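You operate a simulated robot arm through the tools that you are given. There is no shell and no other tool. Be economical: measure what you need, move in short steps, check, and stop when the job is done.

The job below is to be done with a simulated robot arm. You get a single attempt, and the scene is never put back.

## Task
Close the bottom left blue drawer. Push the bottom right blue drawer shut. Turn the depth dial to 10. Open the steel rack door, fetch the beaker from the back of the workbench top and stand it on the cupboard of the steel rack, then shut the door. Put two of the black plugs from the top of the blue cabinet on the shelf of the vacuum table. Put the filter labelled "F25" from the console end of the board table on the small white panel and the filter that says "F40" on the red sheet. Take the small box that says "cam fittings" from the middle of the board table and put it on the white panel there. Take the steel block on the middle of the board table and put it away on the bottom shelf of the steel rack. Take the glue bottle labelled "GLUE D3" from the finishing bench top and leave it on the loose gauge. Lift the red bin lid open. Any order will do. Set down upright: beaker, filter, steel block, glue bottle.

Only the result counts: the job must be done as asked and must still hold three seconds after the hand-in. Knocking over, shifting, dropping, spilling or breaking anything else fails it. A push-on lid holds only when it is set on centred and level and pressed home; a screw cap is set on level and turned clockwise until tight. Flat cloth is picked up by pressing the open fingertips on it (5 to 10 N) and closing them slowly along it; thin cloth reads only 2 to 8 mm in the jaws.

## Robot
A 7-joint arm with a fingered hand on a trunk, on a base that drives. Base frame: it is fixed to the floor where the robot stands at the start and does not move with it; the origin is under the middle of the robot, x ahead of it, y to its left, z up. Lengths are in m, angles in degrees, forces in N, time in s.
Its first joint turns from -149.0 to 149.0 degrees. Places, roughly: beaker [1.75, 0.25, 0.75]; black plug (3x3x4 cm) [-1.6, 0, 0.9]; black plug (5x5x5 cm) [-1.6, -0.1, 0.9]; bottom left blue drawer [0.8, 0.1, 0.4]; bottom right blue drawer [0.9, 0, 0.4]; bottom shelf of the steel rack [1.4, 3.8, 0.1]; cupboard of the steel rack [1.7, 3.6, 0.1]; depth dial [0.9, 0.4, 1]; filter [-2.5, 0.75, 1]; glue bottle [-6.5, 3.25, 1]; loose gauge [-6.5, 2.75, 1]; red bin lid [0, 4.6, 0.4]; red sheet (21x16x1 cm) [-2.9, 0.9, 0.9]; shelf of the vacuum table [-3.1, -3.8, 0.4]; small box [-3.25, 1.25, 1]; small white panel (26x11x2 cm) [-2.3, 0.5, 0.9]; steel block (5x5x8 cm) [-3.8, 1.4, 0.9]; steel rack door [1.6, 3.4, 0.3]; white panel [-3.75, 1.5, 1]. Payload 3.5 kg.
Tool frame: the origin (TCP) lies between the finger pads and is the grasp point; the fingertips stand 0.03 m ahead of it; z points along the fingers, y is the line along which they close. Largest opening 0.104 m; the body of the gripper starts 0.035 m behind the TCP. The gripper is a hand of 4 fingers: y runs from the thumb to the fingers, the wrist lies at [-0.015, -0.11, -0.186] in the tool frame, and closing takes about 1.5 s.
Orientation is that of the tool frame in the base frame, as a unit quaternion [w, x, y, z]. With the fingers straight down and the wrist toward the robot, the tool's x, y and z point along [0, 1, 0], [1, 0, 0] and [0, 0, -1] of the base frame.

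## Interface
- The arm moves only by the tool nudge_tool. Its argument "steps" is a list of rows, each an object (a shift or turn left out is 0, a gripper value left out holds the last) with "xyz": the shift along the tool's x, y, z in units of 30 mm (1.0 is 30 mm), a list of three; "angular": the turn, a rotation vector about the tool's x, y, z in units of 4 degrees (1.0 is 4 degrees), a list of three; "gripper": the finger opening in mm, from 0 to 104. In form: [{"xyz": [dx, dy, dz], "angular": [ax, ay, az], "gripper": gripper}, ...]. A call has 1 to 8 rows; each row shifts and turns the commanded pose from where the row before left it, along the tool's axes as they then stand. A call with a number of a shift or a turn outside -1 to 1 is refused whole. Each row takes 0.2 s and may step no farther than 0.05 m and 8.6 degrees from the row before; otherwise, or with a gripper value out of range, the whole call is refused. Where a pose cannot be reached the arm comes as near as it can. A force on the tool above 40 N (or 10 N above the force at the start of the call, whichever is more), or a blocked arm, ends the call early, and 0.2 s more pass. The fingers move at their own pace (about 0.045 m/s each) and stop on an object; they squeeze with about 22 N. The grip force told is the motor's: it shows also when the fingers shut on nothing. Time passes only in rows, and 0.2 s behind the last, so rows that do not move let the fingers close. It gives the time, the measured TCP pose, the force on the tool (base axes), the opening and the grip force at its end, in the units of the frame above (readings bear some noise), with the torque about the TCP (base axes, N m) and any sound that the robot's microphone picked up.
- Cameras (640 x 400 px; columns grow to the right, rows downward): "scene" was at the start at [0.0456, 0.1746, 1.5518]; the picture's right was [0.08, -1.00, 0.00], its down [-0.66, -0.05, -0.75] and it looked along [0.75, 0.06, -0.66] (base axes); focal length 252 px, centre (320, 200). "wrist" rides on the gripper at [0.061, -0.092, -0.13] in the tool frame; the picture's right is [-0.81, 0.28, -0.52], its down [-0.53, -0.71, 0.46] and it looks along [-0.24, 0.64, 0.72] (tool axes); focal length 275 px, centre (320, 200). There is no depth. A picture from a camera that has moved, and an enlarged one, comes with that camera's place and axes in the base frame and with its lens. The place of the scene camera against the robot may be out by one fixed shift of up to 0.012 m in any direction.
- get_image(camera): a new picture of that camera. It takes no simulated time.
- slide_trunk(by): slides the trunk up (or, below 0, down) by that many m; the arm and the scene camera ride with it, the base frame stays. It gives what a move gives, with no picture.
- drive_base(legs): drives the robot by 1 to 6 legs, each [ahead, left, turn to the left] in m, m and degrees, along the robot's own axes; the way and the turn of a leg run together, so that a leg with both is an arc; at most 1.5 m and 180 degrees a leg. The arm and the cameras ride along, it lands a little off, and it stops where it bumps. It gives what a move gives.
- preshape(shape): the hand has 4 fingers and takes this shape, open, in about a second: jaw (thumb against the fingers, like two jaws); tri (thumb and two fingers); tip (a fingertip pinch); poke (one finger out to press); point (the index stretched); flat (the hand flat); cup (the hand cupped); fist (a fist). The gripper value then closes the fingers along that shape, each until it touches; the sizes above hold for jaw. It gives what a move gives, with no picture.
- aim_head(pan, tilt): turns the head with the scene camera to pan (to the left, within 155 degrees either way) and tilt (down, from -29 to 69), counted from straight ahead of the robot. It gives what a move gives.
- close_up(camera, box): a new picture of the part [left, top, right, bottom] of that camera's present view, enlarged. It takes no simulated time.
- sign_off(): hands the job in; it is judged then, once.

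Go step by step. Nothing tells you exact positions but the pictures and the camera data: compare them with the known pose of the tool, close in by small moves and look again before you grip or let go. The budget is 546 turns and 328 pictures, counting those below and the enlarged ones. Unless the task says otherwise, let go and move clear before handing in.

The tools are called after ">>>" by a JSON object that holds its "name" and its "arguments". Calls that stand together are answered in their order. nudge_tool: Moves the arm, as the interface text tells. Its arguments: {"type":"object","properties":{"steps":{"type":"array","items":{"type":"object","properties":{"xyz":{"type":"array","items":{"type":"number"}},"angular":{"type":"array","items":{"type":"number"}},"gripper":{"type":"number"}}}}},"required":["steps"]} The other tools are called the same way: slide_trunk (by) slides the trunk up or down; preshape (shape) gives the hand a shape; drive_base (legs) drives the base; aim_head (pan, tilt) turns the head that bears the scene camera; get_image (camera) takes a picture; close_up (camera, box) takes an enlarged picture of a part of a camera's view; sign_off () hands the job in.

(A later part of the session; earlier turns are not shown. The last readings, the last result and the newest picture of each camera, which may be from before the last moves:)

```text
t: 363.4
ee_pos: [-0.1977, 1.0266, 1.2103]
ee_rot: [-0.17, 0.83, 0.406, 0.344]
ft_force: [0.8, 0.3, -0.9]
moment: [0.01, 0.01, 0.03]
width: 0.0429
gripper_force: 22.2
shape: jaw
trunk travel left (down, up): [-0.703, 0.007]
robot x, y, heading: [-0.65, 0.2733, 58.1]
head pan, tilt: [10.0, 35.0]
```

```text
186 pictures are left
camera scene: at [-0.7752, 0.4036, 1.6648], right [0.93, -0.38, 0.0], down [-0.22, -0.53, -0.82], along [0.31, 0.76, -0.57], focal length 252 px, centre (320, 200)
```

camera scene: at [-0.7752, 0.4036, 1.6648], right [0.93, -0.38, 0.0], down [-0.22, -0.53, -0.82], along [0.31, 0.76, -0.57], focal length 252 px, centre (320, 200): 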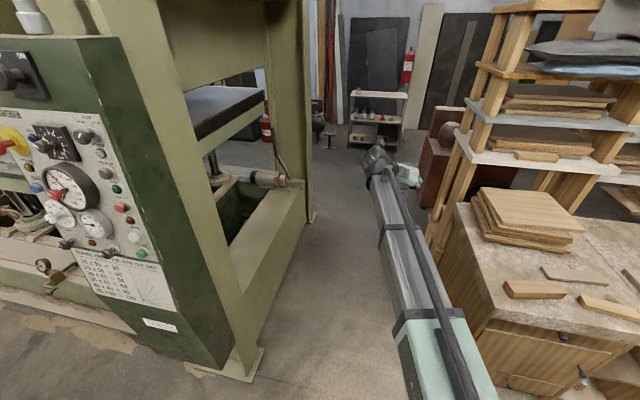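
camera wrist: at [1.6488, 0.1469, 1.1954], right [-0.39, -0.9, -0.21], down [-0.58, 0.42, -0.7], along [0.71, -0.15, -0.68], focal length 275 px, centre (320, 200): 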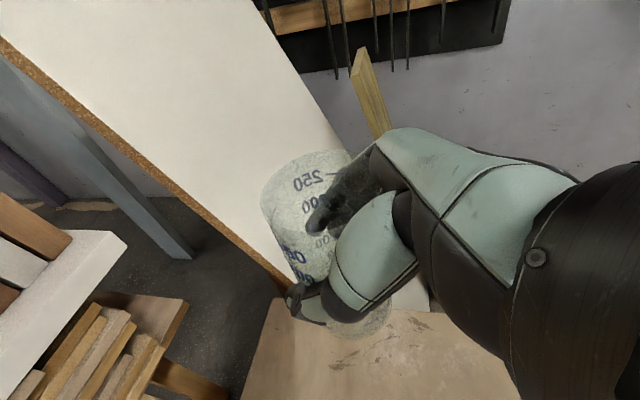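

>>> {"name": "drive_base", "arguments": {"legs": [[0, 0.06, -1.3], [1.4, 0, 0], [1.05, 0, 0]]}}

>>> {"name": "get_image", "arguments": {"camera": "scene"}}

```text
t: 376.0
ee_pos: [1.13, 3.1001, 1.21]
ee_rot: [-0.167, 0.833, 0.399, 0.345]
ft_force: [-1.0, -0.7, 0.8]
moment: [-0.03, -0.02, -0.03]
width: 0.0432
gripper_force: 21.5
shape: jaw
trunk travel left (down, up): [-0.703, 0.007]
robot x, y, heading: [0.6695, 2.3509, 57.1]
head pan, tilt: [10.0, 35.0]
```

```text
185 pictures are left
camera scene: at [0.5441, 2.4858, 1.6648], right [0.92, -0.39, 0.0], down [-0.22, -0.53, -0.82], along [0.32, 0.75, -0.57], focal length 252 px, centre (320, 200)
```

scene: 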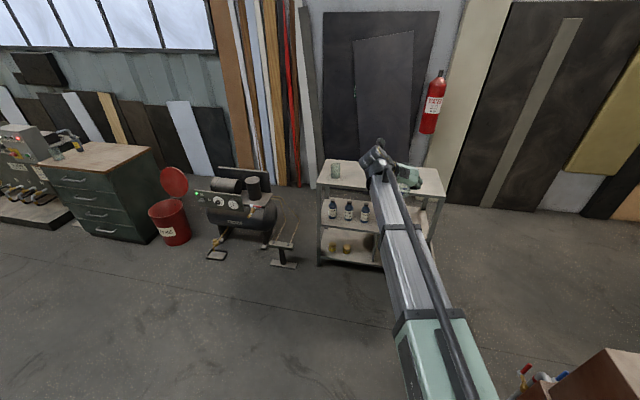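

At the rack again. I shift right, lower the trunk and bring the beaker to cupboard height.

>>> {"name": "drive_base", "arguments": {"legs": [[0.1, -0.2, -2]]}}

>>> {"name": "slide_trunk", "arguments": {"by": -0.4}}

>>> {"name": "slide_trunk", "arguments": {"by": -0.29}}

>>> {"name": "nudge_tool", "arguments": {"steps": [{"xyz": [-0.7, 0, 0.7]}, {"xyz": [-0.7, 0, 0.7]}, {"xyz": [-0.7, 0, 0.7]}, {"xyz": [-0.7, 0, 0.7]}, {"xyz": [-0.7, 0, 0.7]}, {"xyz": [-0.7, 0, 0.7]}, {"xyz": [-0.7, 0, 0.7]}, {"xyz": [-0.7, 0, 0.7]}]}}

>>> {"name": "get_image", "arguments": {"camera": "scene"}}

>>> {"name": "get_image", "arguments": {"camera": "wrist"}}

```text
t: 377.7
ee_pos: [1.3734, 3.0571, 1.2094]
ee_rot: [-0.16, 0.839, 0.386, 0.349]
ft_force: [-0.1, -0.2, -1.3]
moment: [0.0, 0.05, 0.08]
width: 0.0431
gripper_force: 21.6
shape: jaw
trunk travel left (down, up): [-0.703, 0.007]
robot x, y, heading: [0.8886, 2.3232, 55.0]
head pan, tilt: [10.0, 35.0]
```

```text
t: 381.6
ee_pos: [1.3717, 3.0574, 0.8103]
ee_rot: [-0.161, 0.839, 0.386, 0.348]
ft_force: [0.2, 0.0, -0.9]
moment: [0.04, 0.03, 0.02]
width: 0.0431
gripper_force: 21.9
shape: jaw
trunk travel left (down, up): [-0.303, 0.407]
robot x, y, heading: [0.8832, 2.3247, 55.0]
head pan, tilt: [10.0, 35.0]
```

```text
t: 384.5
ee_pos: [1.3727, 3.058, 0.52]
ee_rot: [-0.162, 0.839, 0.386, 0.348]
ft_force: [-0.5, -0.2, -0.5]
moment: [0.0, -0.02, -0.02]
width: 0.0431
gripper_force: 21.9
shape: jaw
trunk travel left (down, up): [-0.013, 0.697]
robot x, y, heading: [0.8852, 2.3266, 55.4]
head pan, tilt: [10.0, 35.0]
```

```text
t: 386.3
ee_pos: [1.3723, 3.061, 0.2824]
ee_rot: [-0.16, 0.839, 0.386, 0.348]
ft_force: [0.7, -0.2, -0.3]
moment: [-0.03, 0.03, -0.03]
width: 0.0431
gripper_force: 22.3
shape: jaw
trunk travel left (down, up): [-0.013, 0.697]
robot x, y, heading: [0.8887, 2.3254, 55.2]
head pan, tilt: [10.0, 35.0]
```

```text
184 pictures are left
camera scene: at [0.7661, 2.4632, 0.9749], right [0.91, -0.42, 0.0], down [-0.24, -0.52, -0.82], along [0.34, 0.74, -0.57], focal length 252 px, centre (320, 200)
```

scene: 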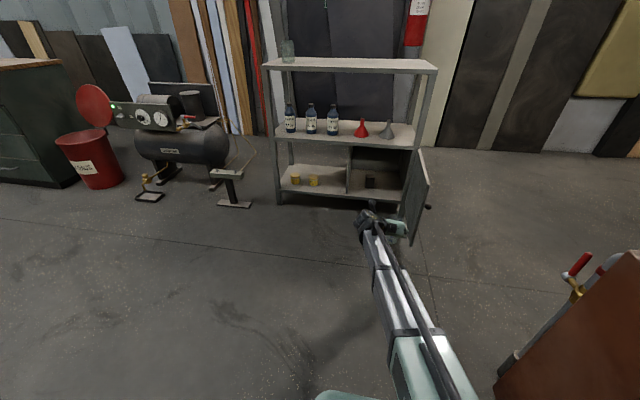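

```text
183 pictures are left
camera wrist: at [1.2712, 3.0821, 0.4173], right [-0.4, -0.89, -0.21], down [-0.58, 0.42, -0.7], along [0.71, -0.16, -0.69], focal length 275 px, centre (320, 200)
```

wrist: 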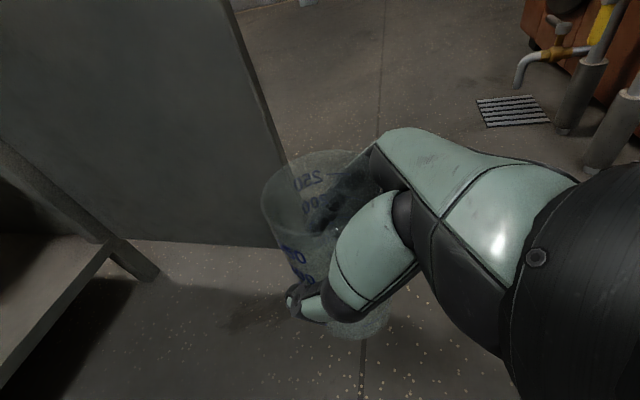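

>>> {"name": "drive_base", "arguments": {"legs": [[0.33, 0, 0]]}}

>>> {"name": "get_image", "arguments": {"camera": "wrist"}}

>>> {"name": "close_up", "arguments": {"camera": "scene", "box": [300, 110, 460, 250]}}

```text
t: 388.4
ee_pos: [1.5523, 3.3329, 0.2826]
ee_rot: [-0.163, 0.838, 0.389, 0.347]
ft_force: [0.5, -0.6, -0.8]
moment: [-0.01, -0.01, 0.0]
width: 0.0431
gripper_force: 22.1
shape: jaw
trunk travel left (down, up): [-0.013, 0.697]
robot x, y, heading: [1.0736, 2.5925, 55.7]
head pan, tilt: [10.0, 35.0]
```

```text
182 pictures are left
camera wrist: at [1.4502, 3.3547, 0.4176], right [-0.39, -0.9, -0.21], down [-0.58, 0.42, -0.7], along [0.71, -0.15, -0.69], focal length 275 px, centre (320, 200)
```

wrist: 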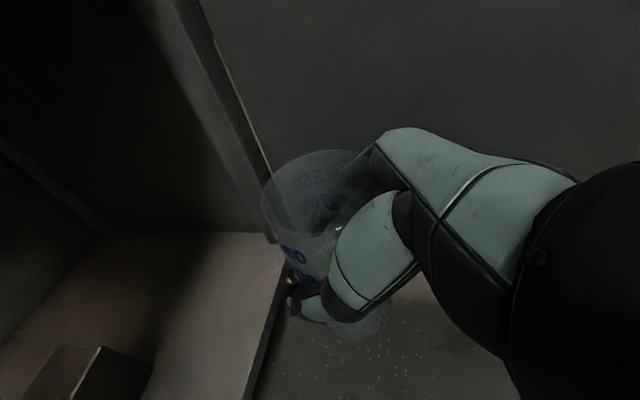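

```text
2.86 times, centred on (380, 180) of scene
camera zoom: at [0.9503, 2.7316, 0.9748], right [0.91, -0.41, 0.0], down [-0.24, -0.52, -0.82], along [0.34, 0.75, -0.57], focal length 720 px, centre (149, 257)
```

zoom: 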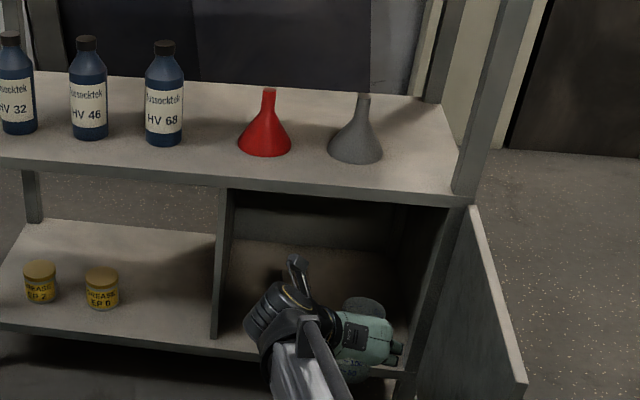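

>>> {"name": "nudge_tool", "arguments": {"steps": [{"xyz": [-0.7, 0.2, 0.7]}, {"xyz": [-0.4, 0.2, 0.4]}, {"xyz": [0.7, 0.2, 0.7]}, {"xyz": [0.7, 0.1, 0.7]}, {"xyz": [0.7, 0, 0.7]}, {"xyz": [0.7, 0, 0.7]}]}}

>>> {"name": "get_image", "arguments": {"camera": "wrist"}}

>>> {"name": "close_up", "arguments": {"camera": "scene", "box": [300, 110, 460, 250]}}

```text
t: 389.8
ee_pos: [1.644, 3.4096, 0.2396]
ee_rot: [-0.162, 0.837, 0.39, 0.348]
ft_force: [-0.8, -0.6, -0.3]
moment: [0.01, 0.0, 0.0]
width: 0.0431
gripper_force: 22.1
shape: jaw
trunk travel left (down, up): [-0.013, 0.697]
robot x, y, heading: [1.0739, 2.596, 55.7]
head pan, tilt: [10.0, 35.0]
```

```text
180 pictures are left
camera wrist: at [1.5422, 3.4318, 0.3731], right [-0.39, -0.9, -0.21], down [-0.58, 0.42, -0.7], along [0.71, -0.15, -0.69], focal length 275 px, centre (320, 200)
```

wrist: 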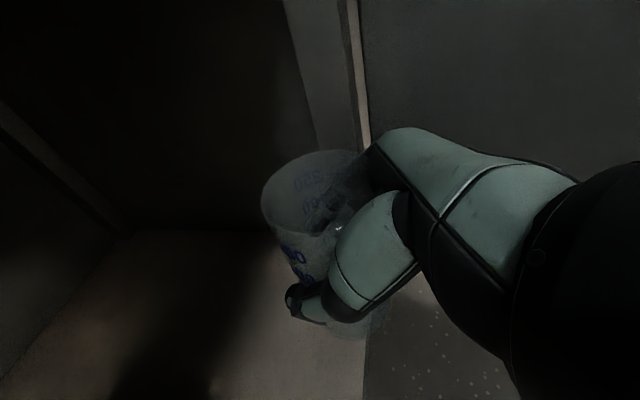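

```text
2.86 times, centred on (380, 180) of scene
camera zoom: at [0.9503, 2.7316, 0.9748], right [0.91, -0.41, 0.0], down [-0.24, -0.52, -0.82], along [0.34, 0.75, -0.57], focal length 720 px, centre (149, 257)
```

zoom: 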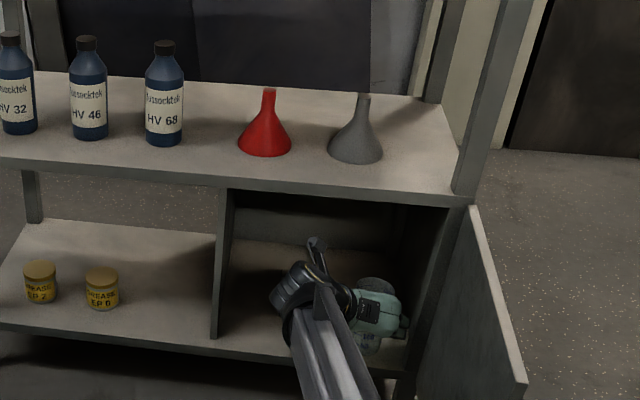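

>>> {"name": "nudge_tool", "arguments": {"steps": [{"xyz": [0.7, -0.15, 0.7]}, {"xyz": [0.7, -0.15, 0.7]}, {"xyz": [0.3, 0, 0.3]}]}}

>>> {"name": "get_image", "arguments": {"camera": "wrist"}}

```text
t: 390.6
ee_pos: [1.6654, 3.4381, 0.2409]
ee_rot: [-0.163, 0.837, 0.39, 0.348]
ft_force: [-0.7, -0.1, -0.9]
moment: [-0.02, -0.05, 0.01]
width: 0.0429
gripper_force: 22.0
shape: jaw
out of reach, approached as far as the arm can: row 2, 3
trunk travel left (down, up): [-0.013, 0.697]
robot x, y, heading: [1.0716, 2.5951, 55.7]
head pan, tilt: [10.0, 35.0]
```

```text
178 pictures are left
camera wrist: at [1.5637, 3.4591, 0.3765], right [-0.39, -0.9, -0.21], down [-0.58, 0.42, -0.7], along [0.71, -0.15, -0.69], focal length 275 px, centre (320, 200)
```

wrist: 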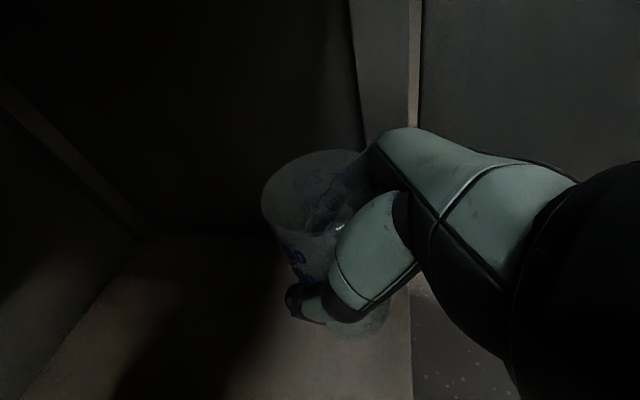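

>>> {"name": "drive_base", "arguments": {"legs": [[0.05, 0.005, 0]]}}

>>> {"name": "nudge_tool", "arguments": {"steps": [{"xyz": [-0.3, 0, 0.3]}, {"xyz": [-0.2, 0, 0.2]}]}}

>>> {"name": "get_image", "arguments": {"camera": "wrist"}}

>>> {"name": "close_up", "arguments": {"camera": "scene", "box": [300, 110, 460, 250]}}

```text
t: 391.6
ee_pos: [1.6893, 3.4806, 0.2406]
ee_rot: [-0.162, 0.837, 0.39, 0.347]
ft_force: [-0.6, 0.3, 0.0]
moment: [0.0, -0.01, 0.01]
width: 0.0431
gripper_force: 22.1
shape: jaw
trunk travel left (down, up): [-0.013, 0.697]
robot x, y, heading: [1.0994, 2.6375, 55.6]
head pan, tilt: [10.0, 35.0]
```

```text
t: 392.2
ee_pos: [1.6878, 3.4779, 0.2203]
ee_rot: [-0.163, 0.837, 0.389, 0.348]
ft_force: [0.6, -0.1, -1.3]
moment: [0.02, 0.02, -0.02]
width: 0.0431
gripper_force: 22.1
shape: jaw
trunk travel left (down, up): [-0.013, 0.697]
robot x, y, heading: [1.0981, 2.6381, 55.8]
head pan, tilt: [10.0, 35.0]
```

```text
177 pictures are left
camera wrist: at [1.5862, 3.4975, 0.3556], right [-0.39, -0.89, -0.21], down [-0.58, 0.42, -0.7], along [0.71, -0.15, -0.68], focal length 275 px, centre (320, 200)
```

wrist: 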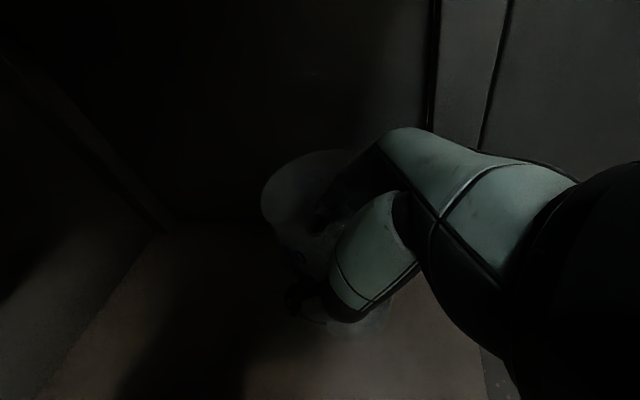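

```text
2.86 times, centred on (380, 180) of scene
camera zoom: at [0.9737, 2.7748, 0.9748], right [0.91, -0.41, 0.0], down [-0.24, -0.52, -0.82], along [0.34, 0.75, -0.57], focal length 720 px, centre (149, 257)
```

zoom: 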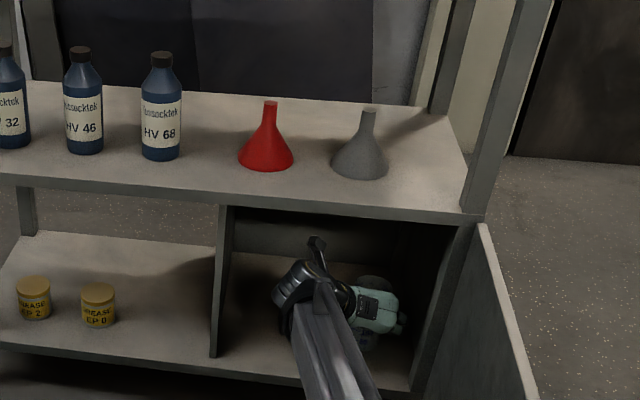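

>>> {"name": "nudge_tool", "arguments": {"steps": [{"xyz": [-0.15, 0, 0.15]}, {"xyz": [-0.1, 0, 0.1]}]}}

>>> {"name": "nudge_tool", "arguments": {"steps": [{"xyz": [-0.08, 0, 0.08]}, {}]}}

```text
t: 392.8
ee_pos: [1.6866, 3.4735, 0.211]
ee_rot: [-0.162, 0.837, 0.39, 0.348]
ft_force: [-0.1, -0.1, -0.6]
moment: [0.03, -0.01, 0.0]
width: 0.0432
gripper_force: 21.9
shape: jaw
out of reach, approached as far as the arm can: row 1
trunk travel left (down, up): [-0.013, 0.697]
robot x, y, heading: [1.0974, 2.6361, 55.9]
head pan, tilt: [10.0, 35.0]
```

```text
t: 393.4
ee_pos: [1.6868, 3.4735, 0.2078]
ee_rot: [-0.163, 0.837, 0.389, 0.348]
ft_force: [-0.4, 0.5, -1.5]
moment: [-0.01, 0.0, 0.01]
width: 0.0429
gripper_force: 22.7
shape: jaw
trunk travel left (down, up): [-0.013, 0.697]
robot x, y, heading: [1.0976, 2.6363, 55.9]
head pan, tilt: [10.0, 35.0]
```

>>> {"name": "nudge_tool", "arguments": {"steps": [{"xyz": [-0.08, 0, 0.08]}, {}]}}

>>> {"name": "nudge_tool", "arguments": {"steps": [{"xyz": [-0.08, 0, 0.08]}, {}]}}

>>> {"name": "nudge_tool", "arguments": {"steps": [{"xyz": [-0.08, 0, 0.08]}, {}]}}

```text
t: 394.0
ee_pos: [1.6857, 3.4726, 0.2054]
ee_rot: [-0.163, 0.837, 0.389, 0.348]
ft_force: [-0.4, 0.5, -0.6]
moment: [0.02, 0.0, -0.01]
width: 0.0431
gripper_force: 22.4
shape: jaw
trunk travel left (down, up): [-0.013, 0.697]
robot x, y, heading: [1.0957, 2.6363, 55.7]
head pan, tilt: [10.0, 35.0]
```

```text
t: 394.6
ee_pos: [1.6849, 3.4724, 0.2]
ee_rot: [-0.163, 0.836, 0.391, 0.349]
ft_force: [-1.1, 0.6, -0.5]
moment: [0.01, 0.02, 0.02]
width: 0.0425
gripper_force: 22.3
shape: jaw
out of reach, approached as far as the arm can: row 1
trunk travel left (down, up): [-0.013, 0.697]
robot x, y, heading: [1.0964, 2.6357, 55.6]
head pan, tilt: [10.0, 35.0]
```

```text
t: 395.2
ee_pos: [1.6856, 3.4712, 0.1988]
ee_rot: [-0.163, 0.837, 0.389, 0.348]
ft_force: [0.3, 0.5, 4.7]
moment: [-0.05, -0.07, 0.01]
width: 0.0431
gripper_force: 21.9
shape: jaw
trunk travel left (down, up): [-0.013, 0.697]
robot x, y, heading: [1.096, 2.6413, 55.7]
head pan, tilt: [10.0, 35.0]
```

Contact: the beaker stands on the cupboard floor. Releasing and withdrawing along the tool axis.

>>> {"name": "nudge_tool", "arguments": {"steps": [{"gripper": 60}, {}, {"gripper": 90}, {}, {}]}}

>>> {"name": "nudge_tool", "arguments": {"steps": [{"xyz": [0, 0, -0.7]}, {"xyz": [0, 0, -0.7]}, {"xyz": [-0.2, 0, -0.8]}, {"xyz": [-0.4, 0, -0.8]}]}}

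>>> {"name": "drive_base", "arguments": {"legs": [[-0.35, 0, 0]]}}

>>> {"name": "close_up", "arguments": {"camera": "scene", "box": [300, 110, 460, 250]}}

```text
t: 396.4
ee_pos: [1.686, 3.4721, 0.1974]
ee_rot: [-0.163, 0.837, 0.389, 0.348]
ft_force: [0.6, -0.1, -0.4]
moment: [0.0, 0.01, 0.0]
width: 0.09
gripper_force: 0.0
shape: jaw
trunk travel left (down, up): [-0.013, 0.697]
robot x, y, heading: [1.0972, 2.6346, 55.4]
head pan, tilt: [10.0, 35.0]
```

```text
t: 397.4
ee_pos: [1.6356, 3.4147, 0.2482]
ee_rot: [-0.163, 0.838, 0.389, 0.347]
ft_force: [0.2, -0.2, 0.2]
moment: [0.05, -0.01, 0.01]
width: 0.0899
gripper_force: 0.0
shape: jaw
trunk travel left (down, up): [-0.013, 0.697]
robot x, y, heading: [1.0984, 2.6386, 55.9]
head pan, tilt: [10.0, 35.0]
```

```text
t: 399.7
ee_pos: [1.4269, 3.1212, 0.2495]
ee_rot: [-0.164, 0.836, 0.393, 0.347]
ft_force: [0.7, 0.1, 0.0]
moment: [-0.01, 0.0, -0.01]
width: 0.0896
gripper_force: 0.1
shape: jaw
trunk travel left (down, up): [-0.013, 0.697]
robot x, y, heading: [0.8936, 2.3411, 56.2]
head pan, tilt: [10.0, 35.0]
```

```text
2.86 times, centred on (380, 180) of scene
camera zoom: at [0.77, 2.4746, 0.9748], right [0.91, -0.4, 0.0], down [-0.23, -0.52, -0.82], along [0.33, 0.75, -0.57], focal length 720 px, centre (149, 257)
```

zoom: 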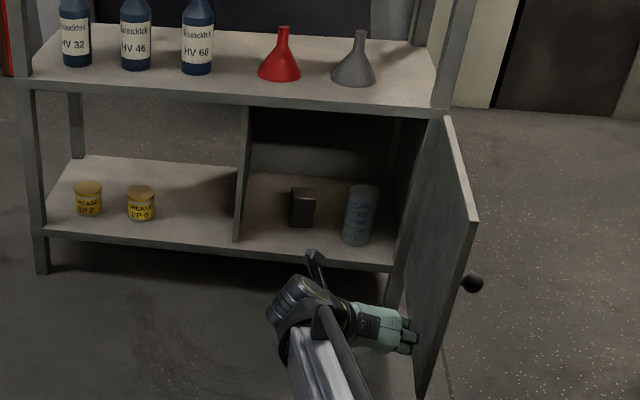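

The beaker stands in the cupboard. Now I back out, bring the hand around to the outside of the door and swing it shut.

>>> {"name": "drive_base", "arguments": {"legs": [[-0.2, 0, 0]]}}

>>> {"name": "nudge_tool", "arguments": {"steps": [{"xyz": [0, 1, 0], "gripper": 0}, {"xyz": [0, 1, 0]}, {"xyz": [0, 1, 0]}, {"xyz": [0, 1, 0]}, {"xyz": [0, 1, 0]}, {"xyz": [0, 1, 0]}, {"xyz": [0, 1, 0]}, {"xyz": [0, 1, 0]}]}}

>>> {"name": "get_image", "arguments": {"camera": "scene"}}

```text
t: 401.3
ee_pos: [1.3119, 2.9567, 0.2502]
ee_rot: [-0.164, 0.835, 0.395, 0.346]
ft_force: [-0.2, -1.0, -0.3]
moment: [0.01, -0.01, -0.03]
width: 0.09
gripper_force: 0.0
shape: jaw
trunk travel left (down, up): [-0.013, 0.697]
robot x, y, heading: [0.7816, 2.17, 56.2]
head pan, tilt: [10.0, 35.0]
```

```text
t: 403.1
ee_pos: [1.4982, 2.8023, 0.2468]
ee_rot: [-0.165, 0.835, 0.395, 0.347]
ft_force: [0.2, 0.1, -0.9]
moment: [0.02, -0.02, -0.02]
width: 0.0
gripper_force: 22.1
shape: jaw
trunk travel left (down, up): [-0.013, 0.697]
robot x, y, heading: [0.7786, 2.1739, 56.1]
head pan, tilt: [10.0, 35.0]
```

```text
174 pictures are left
camera scene: at [0.6579, 2.3071, 0.9748], right [0.92, -0.4, 0.0], down [-0.23, -0.53, -0.82], along [0.33, 0.75, -0.57], focal length 252 px, centre (320, 200)
```

scene: 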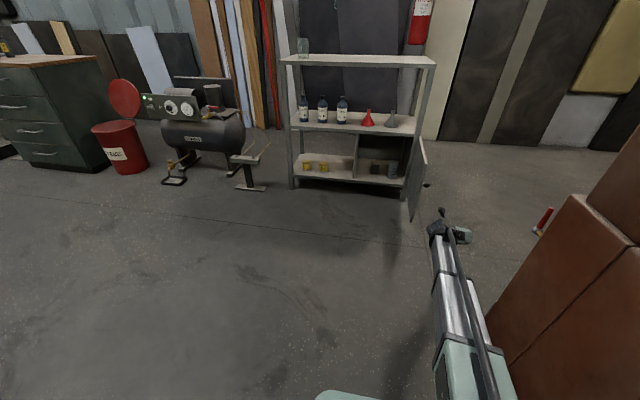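

>>> {"name": "drive_base", "arguments": {"legs": [[0.28, 0, 0]]}}

>>> {"name": "close_up", "arguments": {"camera": "scene", "box": [320, 110, 520, 270]}}

```text
t: 405.1
ee_pos: [1.658, 3.0451, 0.2474]
ee_rot: [-0.165, 0.835, 0.394, 0.346]
ft_force: [0.6, 0.4, 0.4]
moment: [0.01, -0.01, -0.02]
width: 0.0
gripper_force: 22.4
shape: jaw
trunk travel left (down, up): [-0.013, 0.697]
robot x, y, heading: [0.9433, 2.4185, 56.8]
head pan, tilt: [10.0, 35.0]
```

```text
2.50 times, centred on (420, 190) of scene
camera zoom: at [0.8187, 2.5485, 0.9748], right [0.92, -0.4, 0.0], down [-0.23, -0.53, -0.82], along [0.33, 0.75, -0.57], focal length 630 px, centre (70, 225)
```

zoom: 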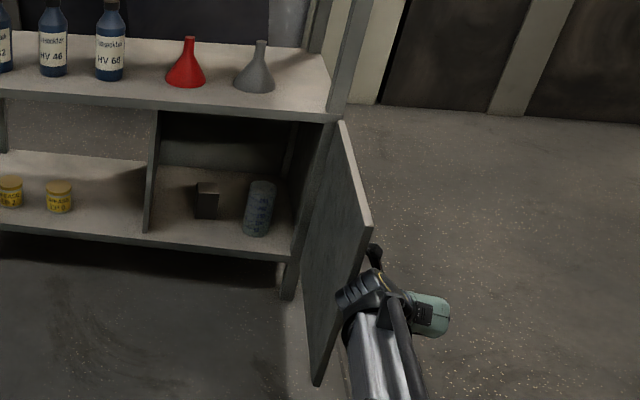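

>>> {"name": "nudge_tool", "arguments": {"steps": [{"xyz": [0, -0.6, 0]}, {"xyz": [0, -0.6, 0]}, {"xyz": [0, -0.6, 0]}, {"xyz": [0, -0.6, 0]}, {"xyz": [0, -0.6, 0]}]}}

>>> {"name": "close_up", "arguments": {"camera": "scene", "box": [320, 110, 520, 270]}}

```text
t: 406.3
ee_pos: [1.5886, 3.1022, 0.2485]
ee_rot: [-0.164, 0.835, 0.394, 0.346]
ft_force: [-0.3, 0.2, 0.5]
moment: [0.0, 0.0, 0.0]
width: 0.0001
gripper_force: 22.4
shape: jaw
trunk travel left (down, up): [-0.013, 0.697]
robot x, y, heading: [0.9419, 2.4102, 56.3]
head pan, tilt: [10.0, 35.0]
```

```text
2.50 times, centred on (420, 190) of scene
camera zoom: at [0.8187, 2.5485, 0.9748], right [0.92, -0.4, 0.0], down [-0.23, -0.53, -0.82], along [0.33, 0.75, -0.57], focal length 630 px, centre (70, 225)
```

zoom: 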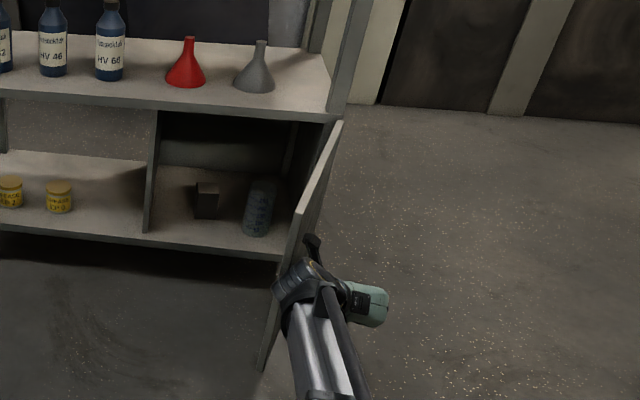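

>>> {"name": "nudge_tool", "arguments": {"steps": [{"xyz": [0.1, -0.8, 0.1]}, {"xyz": [0.1, -0.8, 0.1]}, {"xyz": [0.15, -0.8, 0.15]}, {"xyz": [0.15, -0.8, 0.15]}, {"xyz": [0.2, -0.8, 0.2]}, {"xyz": [0.2, -0.8, 0.2]}]}}

>>> {"name": "close_up", "arguments": {"camera": "scene", "box": [320, 110, 520, 270]}}

```text
t: 407.7
ee_pos: [1.5015, 3.2239, 0.2474]
ee_rot: [-0.165, 0.835, 0.395, 0.347]
ft_force: [0.4, 0.6, -0.1]
moment: [-0.01, 0.01, 0.01]
width: 0.0
gripper_force: 22.2
shape: jaw
trunk travel left (down, up): [-0.013, 0.697]
robot x, y, heading: [0.9434, 2.4132, 56.1]
head pan, tilt: [10.0, 35.0]
```

```text
2.50 times, centred on (420, 190) of scene
camera zoom: at [0.8187, 2.5485, 0.9748], right [0.92, -0.4, 0.0], down [-0.23, -0.53, -0.82], along [0.33, 0.75, -0.57], focal length 630 px, centre (70, 225)
```

zoom: 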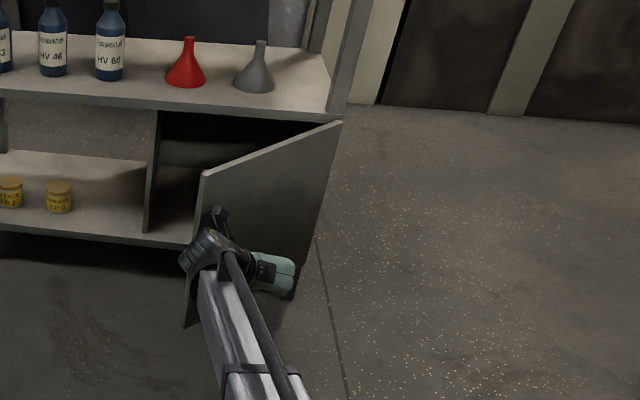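

>>> {"name": "drive_base", "arguments": {"legs": [[0.13, 0.03, 0]]}}

>>> {"name": "close_up", "arguments": {"camera": "scene", "box": [290, 110, 490, 270]}}

```text
t: 409.0
ee_pos: [1.5445, 3.3528, 0.2474]
ee_rot: [-0.166, 0.834, 0.396, 0.345]
ft_force: [0.4, -0.3, -0.1]
moment: [0.0, 0.0, 0.01]
width: 0.0
gripper_force: 22.1
shape: jaw
trunk travel left (down, up): [-0.013, 0.697]
robot x, y, heading: [0.9902, 2.5408, 56.5]
head pan, tilt: [10.0, 35.0]
```

```text
2.50 times, centred on (390, 190) of scene
camera zoom: at [0.8651, 2.674, 0.9748], right [0.92, -0.4, 0.0], down [-0.23, -0.53, -0.82], along [0.32, 0.75, -0.57], focal length 630 px, centre (145, 225)
```

zoom: 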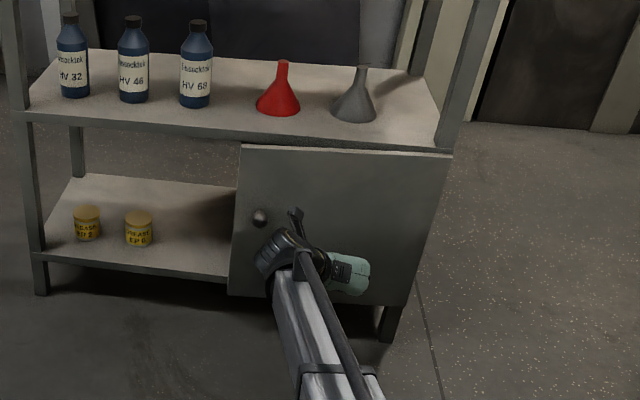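

>>> {"name": "nudge_tool", "arguments": {"steps": [{"xyz": [0.5, 0, 0.5]}, {"xyz": [0.5, 0, 0.5]}, {"xyz": [0.4, 0, 0.4]}, {"xyz": [0.3, 0, 0.3]}, {"xyz": [0.3, 0, 0.3]}]}}

>>> {"name": "close_up", "arguments": {"camera": "scene", "box": [290, 110, 490, 270]}}

```text
t: 410.2
ee_pos: [1.5837, 3.3848, 0.2534]
ee_rot: [-0.165, 0.835, 0.395, 0.345]
ft_force: [-22.9, -21.7, -7.1]
moment: [-0.48, 0.42, -0.01]
width: 0.0
gripper_force: 22.2
shape: jaw
out of reach, approached as far as the arm can: row 3, 4, 5
trunk travel left (down, up): [-0.013, 0.697]
robot x, y, heading: [0.9896, 2.5421, 56.7]
head pan, tilt: [10.0, 35.0]
```

```text
2.50 times, centred on (390, 190) of scene
camera zoom: at [0.8649, 2.6739, 0.9747], right [0.92, -0.4, 0.0], down [-0.23, -0.53, -0.82], along [0.32, 0.75, -0.57], focal length 630 px, centre (145, 225)
```

zoom: 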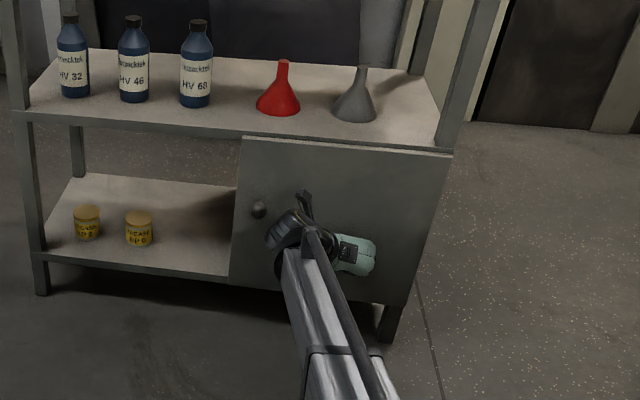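

>>> {"name": "drive_base", "arguments": {"legs": [[-0.3, 0.1, 0]]}}

>>> {"name": "close_up", "arguments": {"camera": "scene", "box": [310, 110, 450, 230]}}

```text
t: 412.3
ee_pos: [1.3353, 3.1873, 0.2542]
ee_rot: [-0.166, 0.834, 0.396, 0.347]
ft_force: [-0.1, 1.0, 0.4]
moment: [-0.03, 0.03, 0.02]
width: 0.0003
gripper_force: 21.3
shape: jaw
trunk travel left (down, up): [-0.013, 0.697]
robot x, y, heading: [0.7425, 2.3378, 56.5]
head pan, tilt: [10.0, 35.0]
```

```text
3.33 times, centred on (380, 170) of scene
camera zoom: at [0.614, 2.4761, 0.9748], right [0.92, -0.4, 0.0], down [-0.23, -0.53, -0.82], along [0.33, 0.75, -0.57], focal length 840 px, centre (120, 300)
```

zoom: 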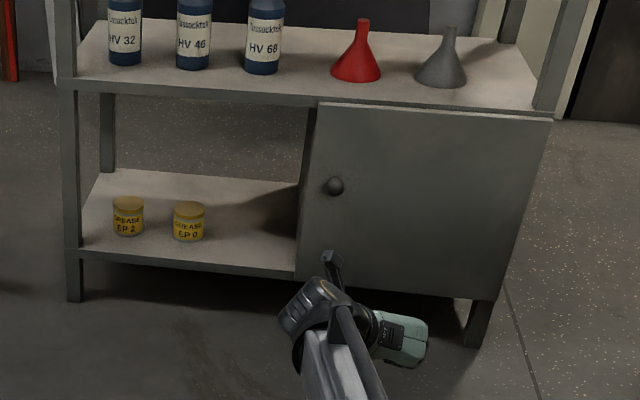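

The door is shut. Now I raise the trunk, put the tool back to pointing down, and drive back toward the cabinet and board table.

>>> {"name": "slide_trunk", "arguments": {"by": 0.4}}

>>> {"name": "nudge_tool", "arguments": {"steps": [{"angular": [0, -1, 0]}, {"angular": [0, -1, 0]}, {"angular": [0, -1, 0]}, {"angular": [0, -1, 0]}, {"angular": [0, -1, 0]}, {"angular": [0, -1, 0]}, {"angular": [0, -1, 0]}, {"angular": [0, -1, 0]}]}}

>>> {"name": "nudge_tool", "arguments": {"steps": [{"angular": [0, -1, 0]}, {"angular": [0, -1, 0]}, {"angular": [0, -1, 0]}, {"angular": [0, 0, -1]}, {"angular": [0, 0, -1]}, {"angular": [0, 0, -1]}, {"angular": [0, 0, -1]}, {"angular": [0, 0, -1]}]}}

>>> {"name": "nudge_tool", "arguments": {"steps": [{"angular": [0, 0, -1]}, {"angular": [0, 0, -1]}, {"angular": [0, 0, -1]}, {"angular": [0, 0, -1]}, {"angular": [0, 0, -1]}, {"angular": [0, 0, -1]}, {"angular": [0, 0, -1]}, {"angular": [0, 0, -1]}]}}

>>> {"name": "nudge_tool", "arguments": {"steps": [{"angular": [0, 0, -1], "xyz": [0, -0.7, 0]}, {"angular": [0, 0, -1], "xyz": [0, -0.7, 0]}, {"angular": [0, 0, -1], "xyz": [0, -0.7, 0]}, {"angular": [0, 0, -1], "xyz": [0, -0.7, 0]}, {"angular": [0, 0, -1], "xyz": [0, -0.7, 0]}, {"angular": [0, 0, -1], "xyz": [0, -0.7, 0]}, {"angular": [0, 0, -1], "xyz": [0, -0.7, 0]}, {"angular": [0, 0, -1], "xyz": [0, -0.7, 0]}]}}

>>> {"name": "slide_trunk", "arguments": {"by": 0.3}}

>>> {"name": "drive_base", "arguments": {"legs": [[0, 0, 0.5], [-1.4, 0, 0], [-1.0, 0, 0]]}}

```text
t: 416.1
ee_pos: [1.3347, 3.1876, 0.654]
ee_rot: [-0.165, 0.834, 0.396, 0.347]
ft_force: [-0.1, 0.3, -0.6]
moment: [0.0, -0.02, -0.01]
width: 0.0
gripper_force: 22.3
shape: jaw
trunk travel left (down, up): [-0.413, 0.297]
robot x, y, heading: [0.7384, 2.3415, 56.5]
head pan, tilt: [10.0, 35.0]
```

```text
t: 417.9
ee_pos: [1.3004, 3.121, 0.6635]
ee_rot: [-0.051, 0.898, 0.425, 0.103]
ft_force: [-0.8, 0.0, 1.1]
moment: [-0.02, -0.01, 0.02]
width: 0.0001
gripper_force: 22.1
shape: jaw
out of reach, approached as far as the arm can: row 1, 2, 3, 4, 5, 6, 7, 8
trunk travel left (down, up): [-0.413, 0.297]
robot x, y, heading: [0.7381, 2.3422, 56.8]
head pan, tilt: [10.0, 35.0]
```

```text
t: 419.7
ee_pos: [1.2816, 3.0902, 0.6667]
ee_rot: [-0.004, 0.815, 0.58, 0.009]
ft_force: [0.1, -0.4, 0.3]
moment: [-0.02, -0.01, -0.02]
width: 0.0
gripper_force: 21.7
shape: jaw
out of reach, approached as far as the arm can: row 1, 2, 3
trunk travel left (down, up): [-0.413, 0.297]
robot x, y, heading: [0.7381, 2.3438, 56.6]
head pan, tilt: [10.0, 35.0]
```

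```text
t: 421.5
ee_pos: [1.2829, 3.0898, 0.6675]
ee_rot: [-0.001, 0.624, 0.782, 0.01]
ft_force: [0.6, -0.1, 0.2]
moment: [0.0, 0.01, 0.02]
width: 0.0001
gripper_force: 21.9
shape: jaw
trunk travel left (down, up): [-0.413, 0.297]
robot x, y, heading: [0.7424, 2.3438, 56.6]
head pan, tilt: [10.0, 35.0]
```

```text
t: 423.3
ee_pos: [1.1366, 3.0126, 0.6648]
ee_rot: [0.002, 0.384, 0.923, 0.01]
ft_force: [-0.6, -0.5, 0.6]
moment: [0.0, 0.01, 0.02]
width: 0.0001
gripper_force: 21.7
shape: jaw
trunk travel left (down, up): [-0.413, 0.297]
robot x, y, heading: [0.74, 2.3404, 56.5]
head pan, tilt: [10.0, 35.0]
```

```text
t: 426.3
ee_pos: [1.1361, 3.0123, 0.9617]
ee_rot: [0.002, 0.384, 0.923, 0.01]
ft_force: [0.5, -0.7, 0.8]
moment: [0.01, 0.0, 0.01]
width: 0.0
gripper_force: 22.0
shape: jaw
out of reach, approached as far as the arm can: row 1
trunk travel left (down, up): [-0.71, 0.0]
robot x, y, heading: [0.7405, 2.3412, 56.6]
head pan, tilt: [10.0, 35.0]
```

```text
t: 438.4
ee_pos: [-0.2205, 1.017, 0.9623]
ee_rot: [0.002, 0.403, 0.915, 0.011]
ft_force: [0.2, -0.4, 0.6]
moment: [-0.03, 0.04, 0.01]
width: 0.0
gripper_force: 22.1
shape: jaw
trunk travel left (down, up): [-0.71, 0.0]
robot x, y, heading: [-0.6461, 0.362, 54.2]
head pan, tilt: [10.0, 35.0]
```

Now I move to the open floor and turn around to face the cabinet and the board table.

>>> {"name": "drive_base", "arguments": {"legs": [[-0.5, -0.4, 0], [0, 0, -177]]}}

>>> {"name": "aim_head", "arguments": {"pan": -30, "tilt": 30}}

>>> {"name": "get_image", "arguments": {"camera": "scene"}}

```text
t: 449.2
ee_pos: [-0.9951, -0.9579, 0.9627]
ee_rot: [0.01, 0.928, -0.373, -0.002]
ft_force: [0.5, 1.1, 0.4]
moment: [0.04, 0.0, 0.0]
width: 0.0
gripper_force: 22.1
shape: jaw
trunk travel left (down, up): [-0.71, 0.0]
robot x, y, heading: [-0.6153, -0.2812, -122.4]
head pan, tilt: [10.0, 35.0]
```

```text
t: 450.3
ee_pos: [-0.9957, -0.9588, 0.9621]
ee_rot: [0.011, 0.928, -0.372, -0.002]
ft_force: [-0.1, 0.6, 0.5]
moment: [-0.01, 0.01, 0.05]
width: 0.0
gripper_force: 21.9
shape: jaw
trunk travel left (down, up): [-0.71, 0.0]
robot x, y, heading: [-0.615, -0.2771, -121.9]
head pan, tilt: [-30.0, 30.0]
```

```text
167 pictures are left
camera scene: at [-0.5186, -0.3738, 1.6795], right [-0.47, 0.88, 0.0], down [0.44, 0.23, -0.87], along [-0.77, -0.41, -0.5], focal length 252 px, centre (320, 200)
```

scene: 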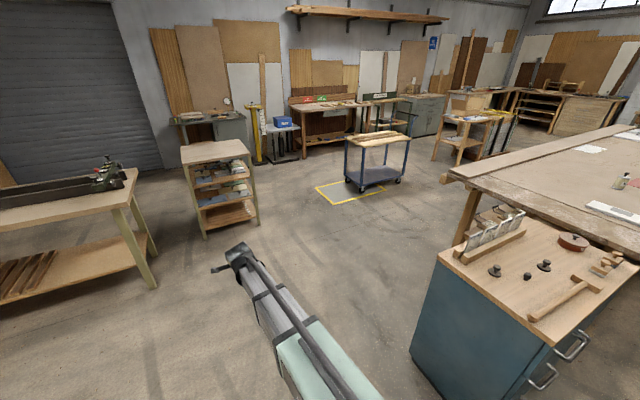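

>>> {"name": "close_up", "arguments": {"camera": "scene", "box": [430, 190, 640, 330]}}

>>> {"name": "close_up", "arguments": {"camera": "scene", "box": [150, 90, 310, 240]}}

```text
2.86 times, centred on (535, 260) of scene
camera zoom: at [-0.5186, -0.3738, 1.6795], right [-0.47, 0.88, 0.0], down [0.44, 0.23, -0.87], along [-0.77, -0.41, -0.5], focal length 720 px, centre (-294, 29)
```

zoom: 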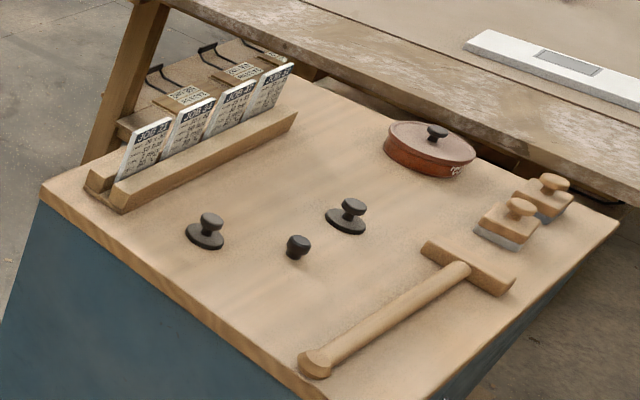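

```text
2.67 times, centred on (230, 165) of scene
camera zoom: at [-0.5186, -0.3738, 1.6795], right [-0.47, 0.88, 0.0], down [0.44, 0.23, -0.87], along [-0.77, -0.41, -0.5], focal length 672 px, centre (560, 293)
```

zoom: 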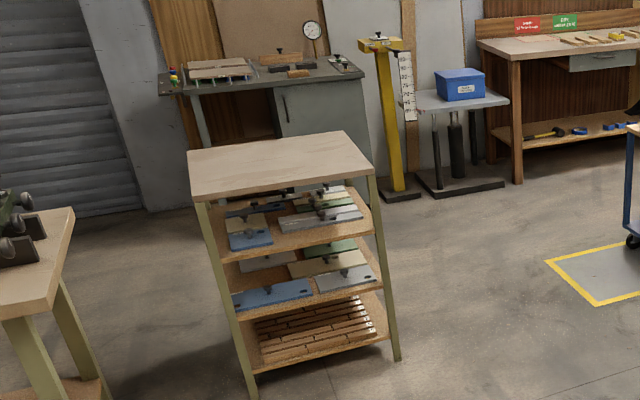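

Three black plugs stand on the blue cabinet. I first handle the board table: raise the tool and drive along the aisle facing the table.

>>> {"name": "nudge_tool", "arguments": {"steps": [{"xyz": [0, -0.5, -0.8], "gripper": 60}, {"xyz": [0, -0.5, -0.8]}, {"xyz": [0, -0.5, -0.8]}, {"xyz": [0, -0.5, -0.8]}, {"xyz": [0, -0.5, -0.8]}, {"xyz": [0, -0.5, -0.8]}, {"xyz": [0, -0.3, -0.8]}]}}

>>> {"name": "drive_base", "arguments": {"legs": [[-0.53, 0, 0], [0, -1.4, 0]]}}

>>> {"name": "get_image", "arguments": {"camera": "scene"}}

```text
t: 451.9
ee_pos: [-0.9251, -0.8836, 1.127]
ee_rot: [0.009, 0.928, -0.373, -0.002]
ft_force: [0.0, -0.6, 0.4]
moment: [0.01, -0.04, -0.03]
width: 0.06
gripper_force: 0.1
shape: jaw
trunk travel left (down, up): [-0.71, 0.0]
robot x, y, heading: [-0.6131, -0.2748, -122.3]
head pan, tilt: [-30.0, 30.0]
```

```text
t: 461.6
ee_pos: [-1.8568, 0.3358, 1.1272]
ee_rot: [0.011, 0.926, -0.378, -0.002]
ft_force: [0.6, -0.5, 0.1]
moment: [0.01, 0.0, 0.01]
width: 0.0599
gripper_force: 0.1
shape: jaw
trunk travel left (down, up): [-0.71, 0.0]
robot x, y, heading: [-1.5399, 0.935, -122.9]
head pan, tilt: [-30.0, 30.0]
```

```text
164 pictures are left
camera scene: at [-1.4443, 0.84, 1.6795], right [-0.46, 0.89, 0.0], down [0.44, 0.23, -0.87], along [-0.77, -0.4, -0.5], focal length 252 px, centre (320, 200)
```

scene: 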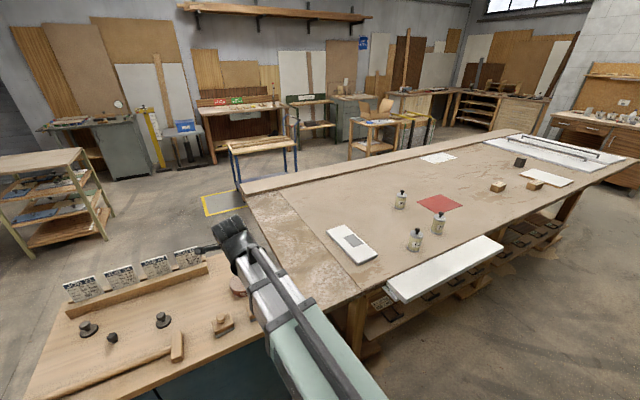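

>>> {"name": "close_up", "arguments": {"camera": "scene", "box": [320, 170, 480, 280]}}

>>> {"name": "close_up", "arguments": {"camera": "scene", "box": [470, 130, 610, 220]}}

```text
3.64 times, centred on (400, 225) of scene
camera zoom: at [-1.4443, 0.84, 1.6795], right [-0.46, 0.89, 0.0], down [0.44, 0.23, -0.87], along [-0.77, -0.4, -0.5], focal length 916 px, centre (29, 109)
```

zoom: 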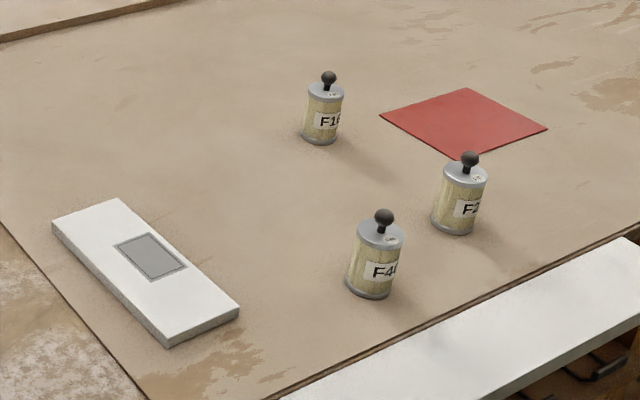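

```text
4.44 times, centred on (540, 175) of scene
camera zoom: at [-1.4443, 0.84, 1.6795], right [-0.46, 0.89, 0.0], down [0.44, 0.23, -0.87], along [-0.77, -0.4, -0.5], focal length 1119 px, centre (-658, 311)
```

zoom: 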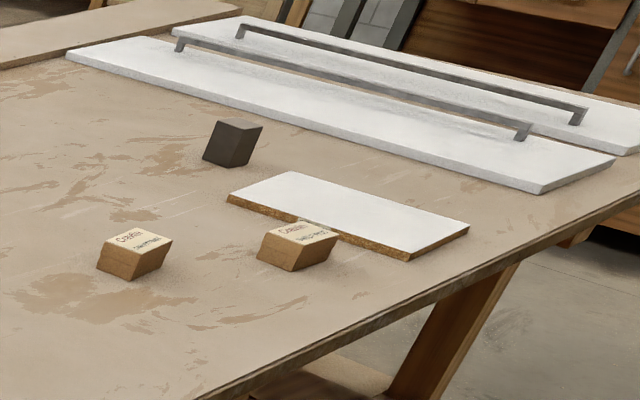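

Labels F16, F40, F25 and two small boxes are visible. I move along to stand opposite the filters.

>>> {"name": "drive_base", "arguments": {"legs": [[0, -0.7, 0]]}}

>>> {"name": "aim_head", "arguments": {"pan": 0, "tilt": 45}}

>>> {"name": "get_image", "arguments": {"camera": "scene"}}

>>> {"name": "get_image", "arguments": {"camera": "wrist"}}

```text
t: 465.5
ee_pos: [-2.4657, 0.7366, 1.1275]
ee_rot: [0.011, 0.921, -0.39, -0.002]
ft_force: [-0.2, 0.3, 0.0]
moment: [0.0, -0.01, 0.02]
width: 0.06
gripper_force: 0.0
shape: jaw
trunk travel left (down, up): [-0.71, 0.0]
robot x, y, heading: [-2.1316, 1.331, -124.2]
head pan, tilt: [-30.0, 30.0]
```

```text
t: 466.5
ee_pos: [-2.4639, 0.7362, 1.1265]
ee_rot: [0.01, 0.921, -0.39, -0.002]
ft_force: [0.6, 0.0, 0.1]
moment: [0.04, 0.0, -0.02]
width: 0.0601
gripper_force: 0.1
shape: jaw
trunk travel left (down, up): [-0.71, 0.0]
robot x, y, heading: [-2.1295, 1.332, -124.3]
head pan, tilt: [0.0, 45.0]
```

```text
161 pictures are left
camera scene: at [-2.0044, 1.2029, 1.6569], right [-0.83, 0.56, 0.0], down [0.4, 0.58, -0.71], along [-0.4, -0.58, -0.71], focal length 252 px, centre (320, 200)
```

scene: 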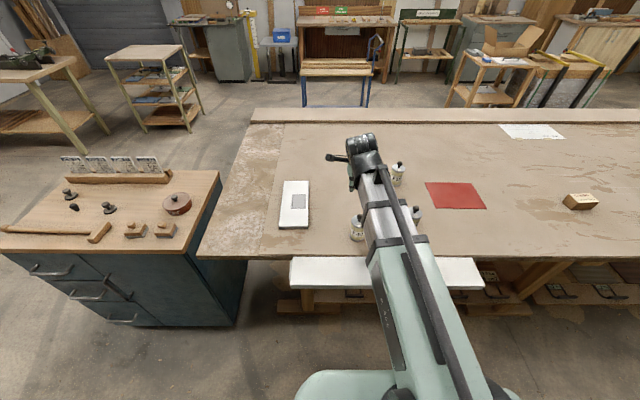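

```text
160 pictures are left
camera wrist: at [-2.3553, 0.7582, 1.2553], right [-0.76, 0.4, 0.52], down [0.14, 0.87, -0.47], along [-0.64, -0.29, -0.71], focal length 275 px, centre (320, 200)
```

wrist: 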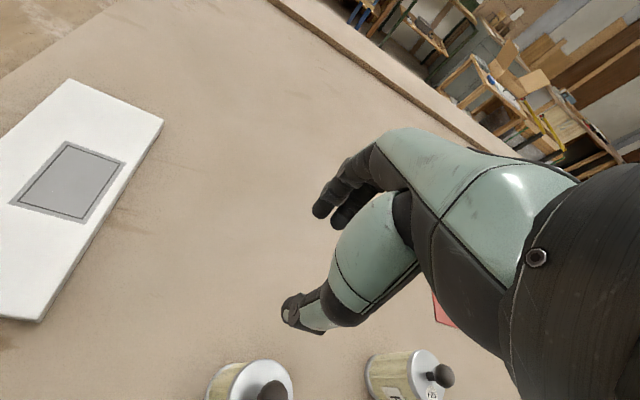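

>>> {"name": "drive_base", "arguments": {"legs": [[-0.1, 0, 1.5]]}}

>>> {"name": "nudge_tool", "arguments": {"steps": [{"xyz": [0, -0.8, 0], "gripper": 104}, {"xyz": [0, -0.8, 0]}, {"xyz": [0, -0.8, 0]}]}}

>>> {"name": "get_image", "arguments": {"camera": "wrist"}}

>>> {"name": "get_image", "arguments": {"camera": "scene"}}

```text
t: 467.6
ee_pos: [-2.3995, 0.8093, 1.1292]
ee_rot: [0.01, 0.925, -0.381, -0.001]
ft_force: [0.3, 0.3, 0.6]
moment: [-0.04, 0.0, 0.02]
width: 0.0601
gripper_force: 0.1
shape: jaw
trunk travel left (down, up): [-0.71, 0.0]
robot x, y, heading: [-2.0788, 1.4131, -122.9]
head pan, tilt: [0.0, 45.0]
```

```text
t: 468.4
ee_pos: [-2.3471, 0.8583, 1.1254]
ee_rot: [0.01, 0.925, -0.38, -0.002]
ft_force: [-0.3, 0.3, -0.3]
moment: [0.0, 0.0, 0.0]
width: 0.1035
gripper_force: 0.1
shape: jaw
trunk travel left (down, up): [-0.71, 0.0]
robot x, y, heading: [-2.0781, 1.4097, -123.0]
head pan, tilt: [0.0, 45.0]
```

```text
159 pictures are left
camera wrist: at [-2.2372, 0.8826, 1.254], right [-0.76, 0.38, 0.52], down [0.12, 0.87, -0.47], along [-0.63, -0.3, -0.71], focal length 275 px, centre (320, 200)
```

wrist: 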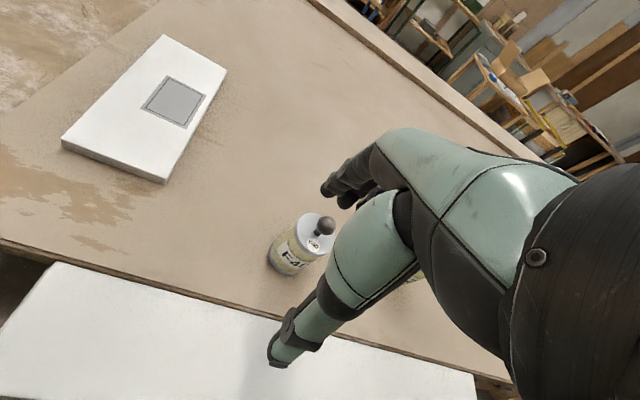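

```text
158 pictures are left
camera scene: at [-1.9482, 1.286, 1.6569], right [-0.84, 0.54, 0.0], down [0.38, 0.59, -0.71], along [-0.38, -0.59, -0.71], focal length 252 px, centre (320, 200)
```

scene: 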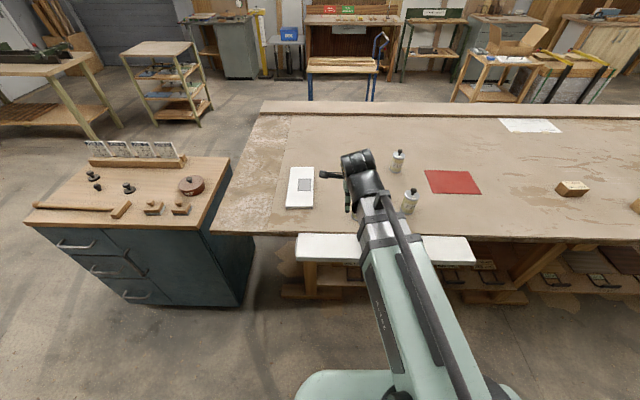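

>>> {"name": "nudge_tool", "arguments": {"steps": [{"xyz": [-0.35, 0.9, 0]}, {"xyz": [-0.35, 0.9, 0]}, {"xyz": [-0.35, 0.9, 0.2]}, {"xyz": [-0.22, 0.7, 0.4]}, {"xyz": [0, 0, 0.8]}, {"xyz": [0, 0, 0.8]}]}}

>>> {"name": "get_image", "arguments": {"camera": "wrist"}}

```text
t: 469.8
ee_pos: [-2.449, 0.8146, 1.0636]
ee_rot: [0.01, 0.925, -0.38, -0.002]
ft_force: [0.2, 0.0, -0.1]
moment: [0.02, 0.02, 0.0]
width: 0.1038
gripper_force: 0.1
shape: jaw
trunk travel left (down, up): [-0.71, 0.0]
robot x, y, heading: [-2.0776, 1.4097, -122.8]
head pan, tilt: [0.0, 45.0]
```

```text
157 pictures are left
camera wrist: at [-2.3403, 0.8383, 1.1912], right [-0.76, 0.38, 0.52], down [0.12, 0.87, -0.47], along [-0.63, -0.3, -0.71], focal length 275 px, centre (320, 200)
```

wrist: 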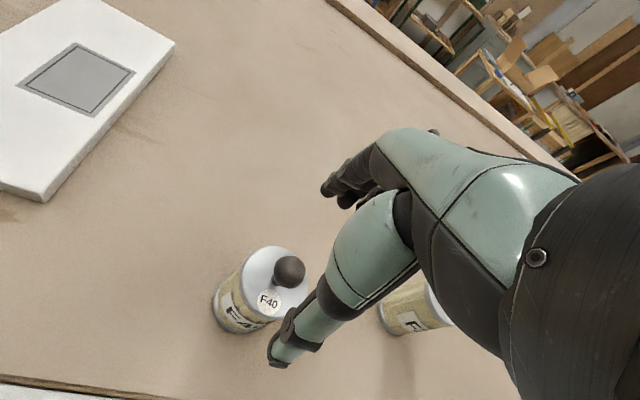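

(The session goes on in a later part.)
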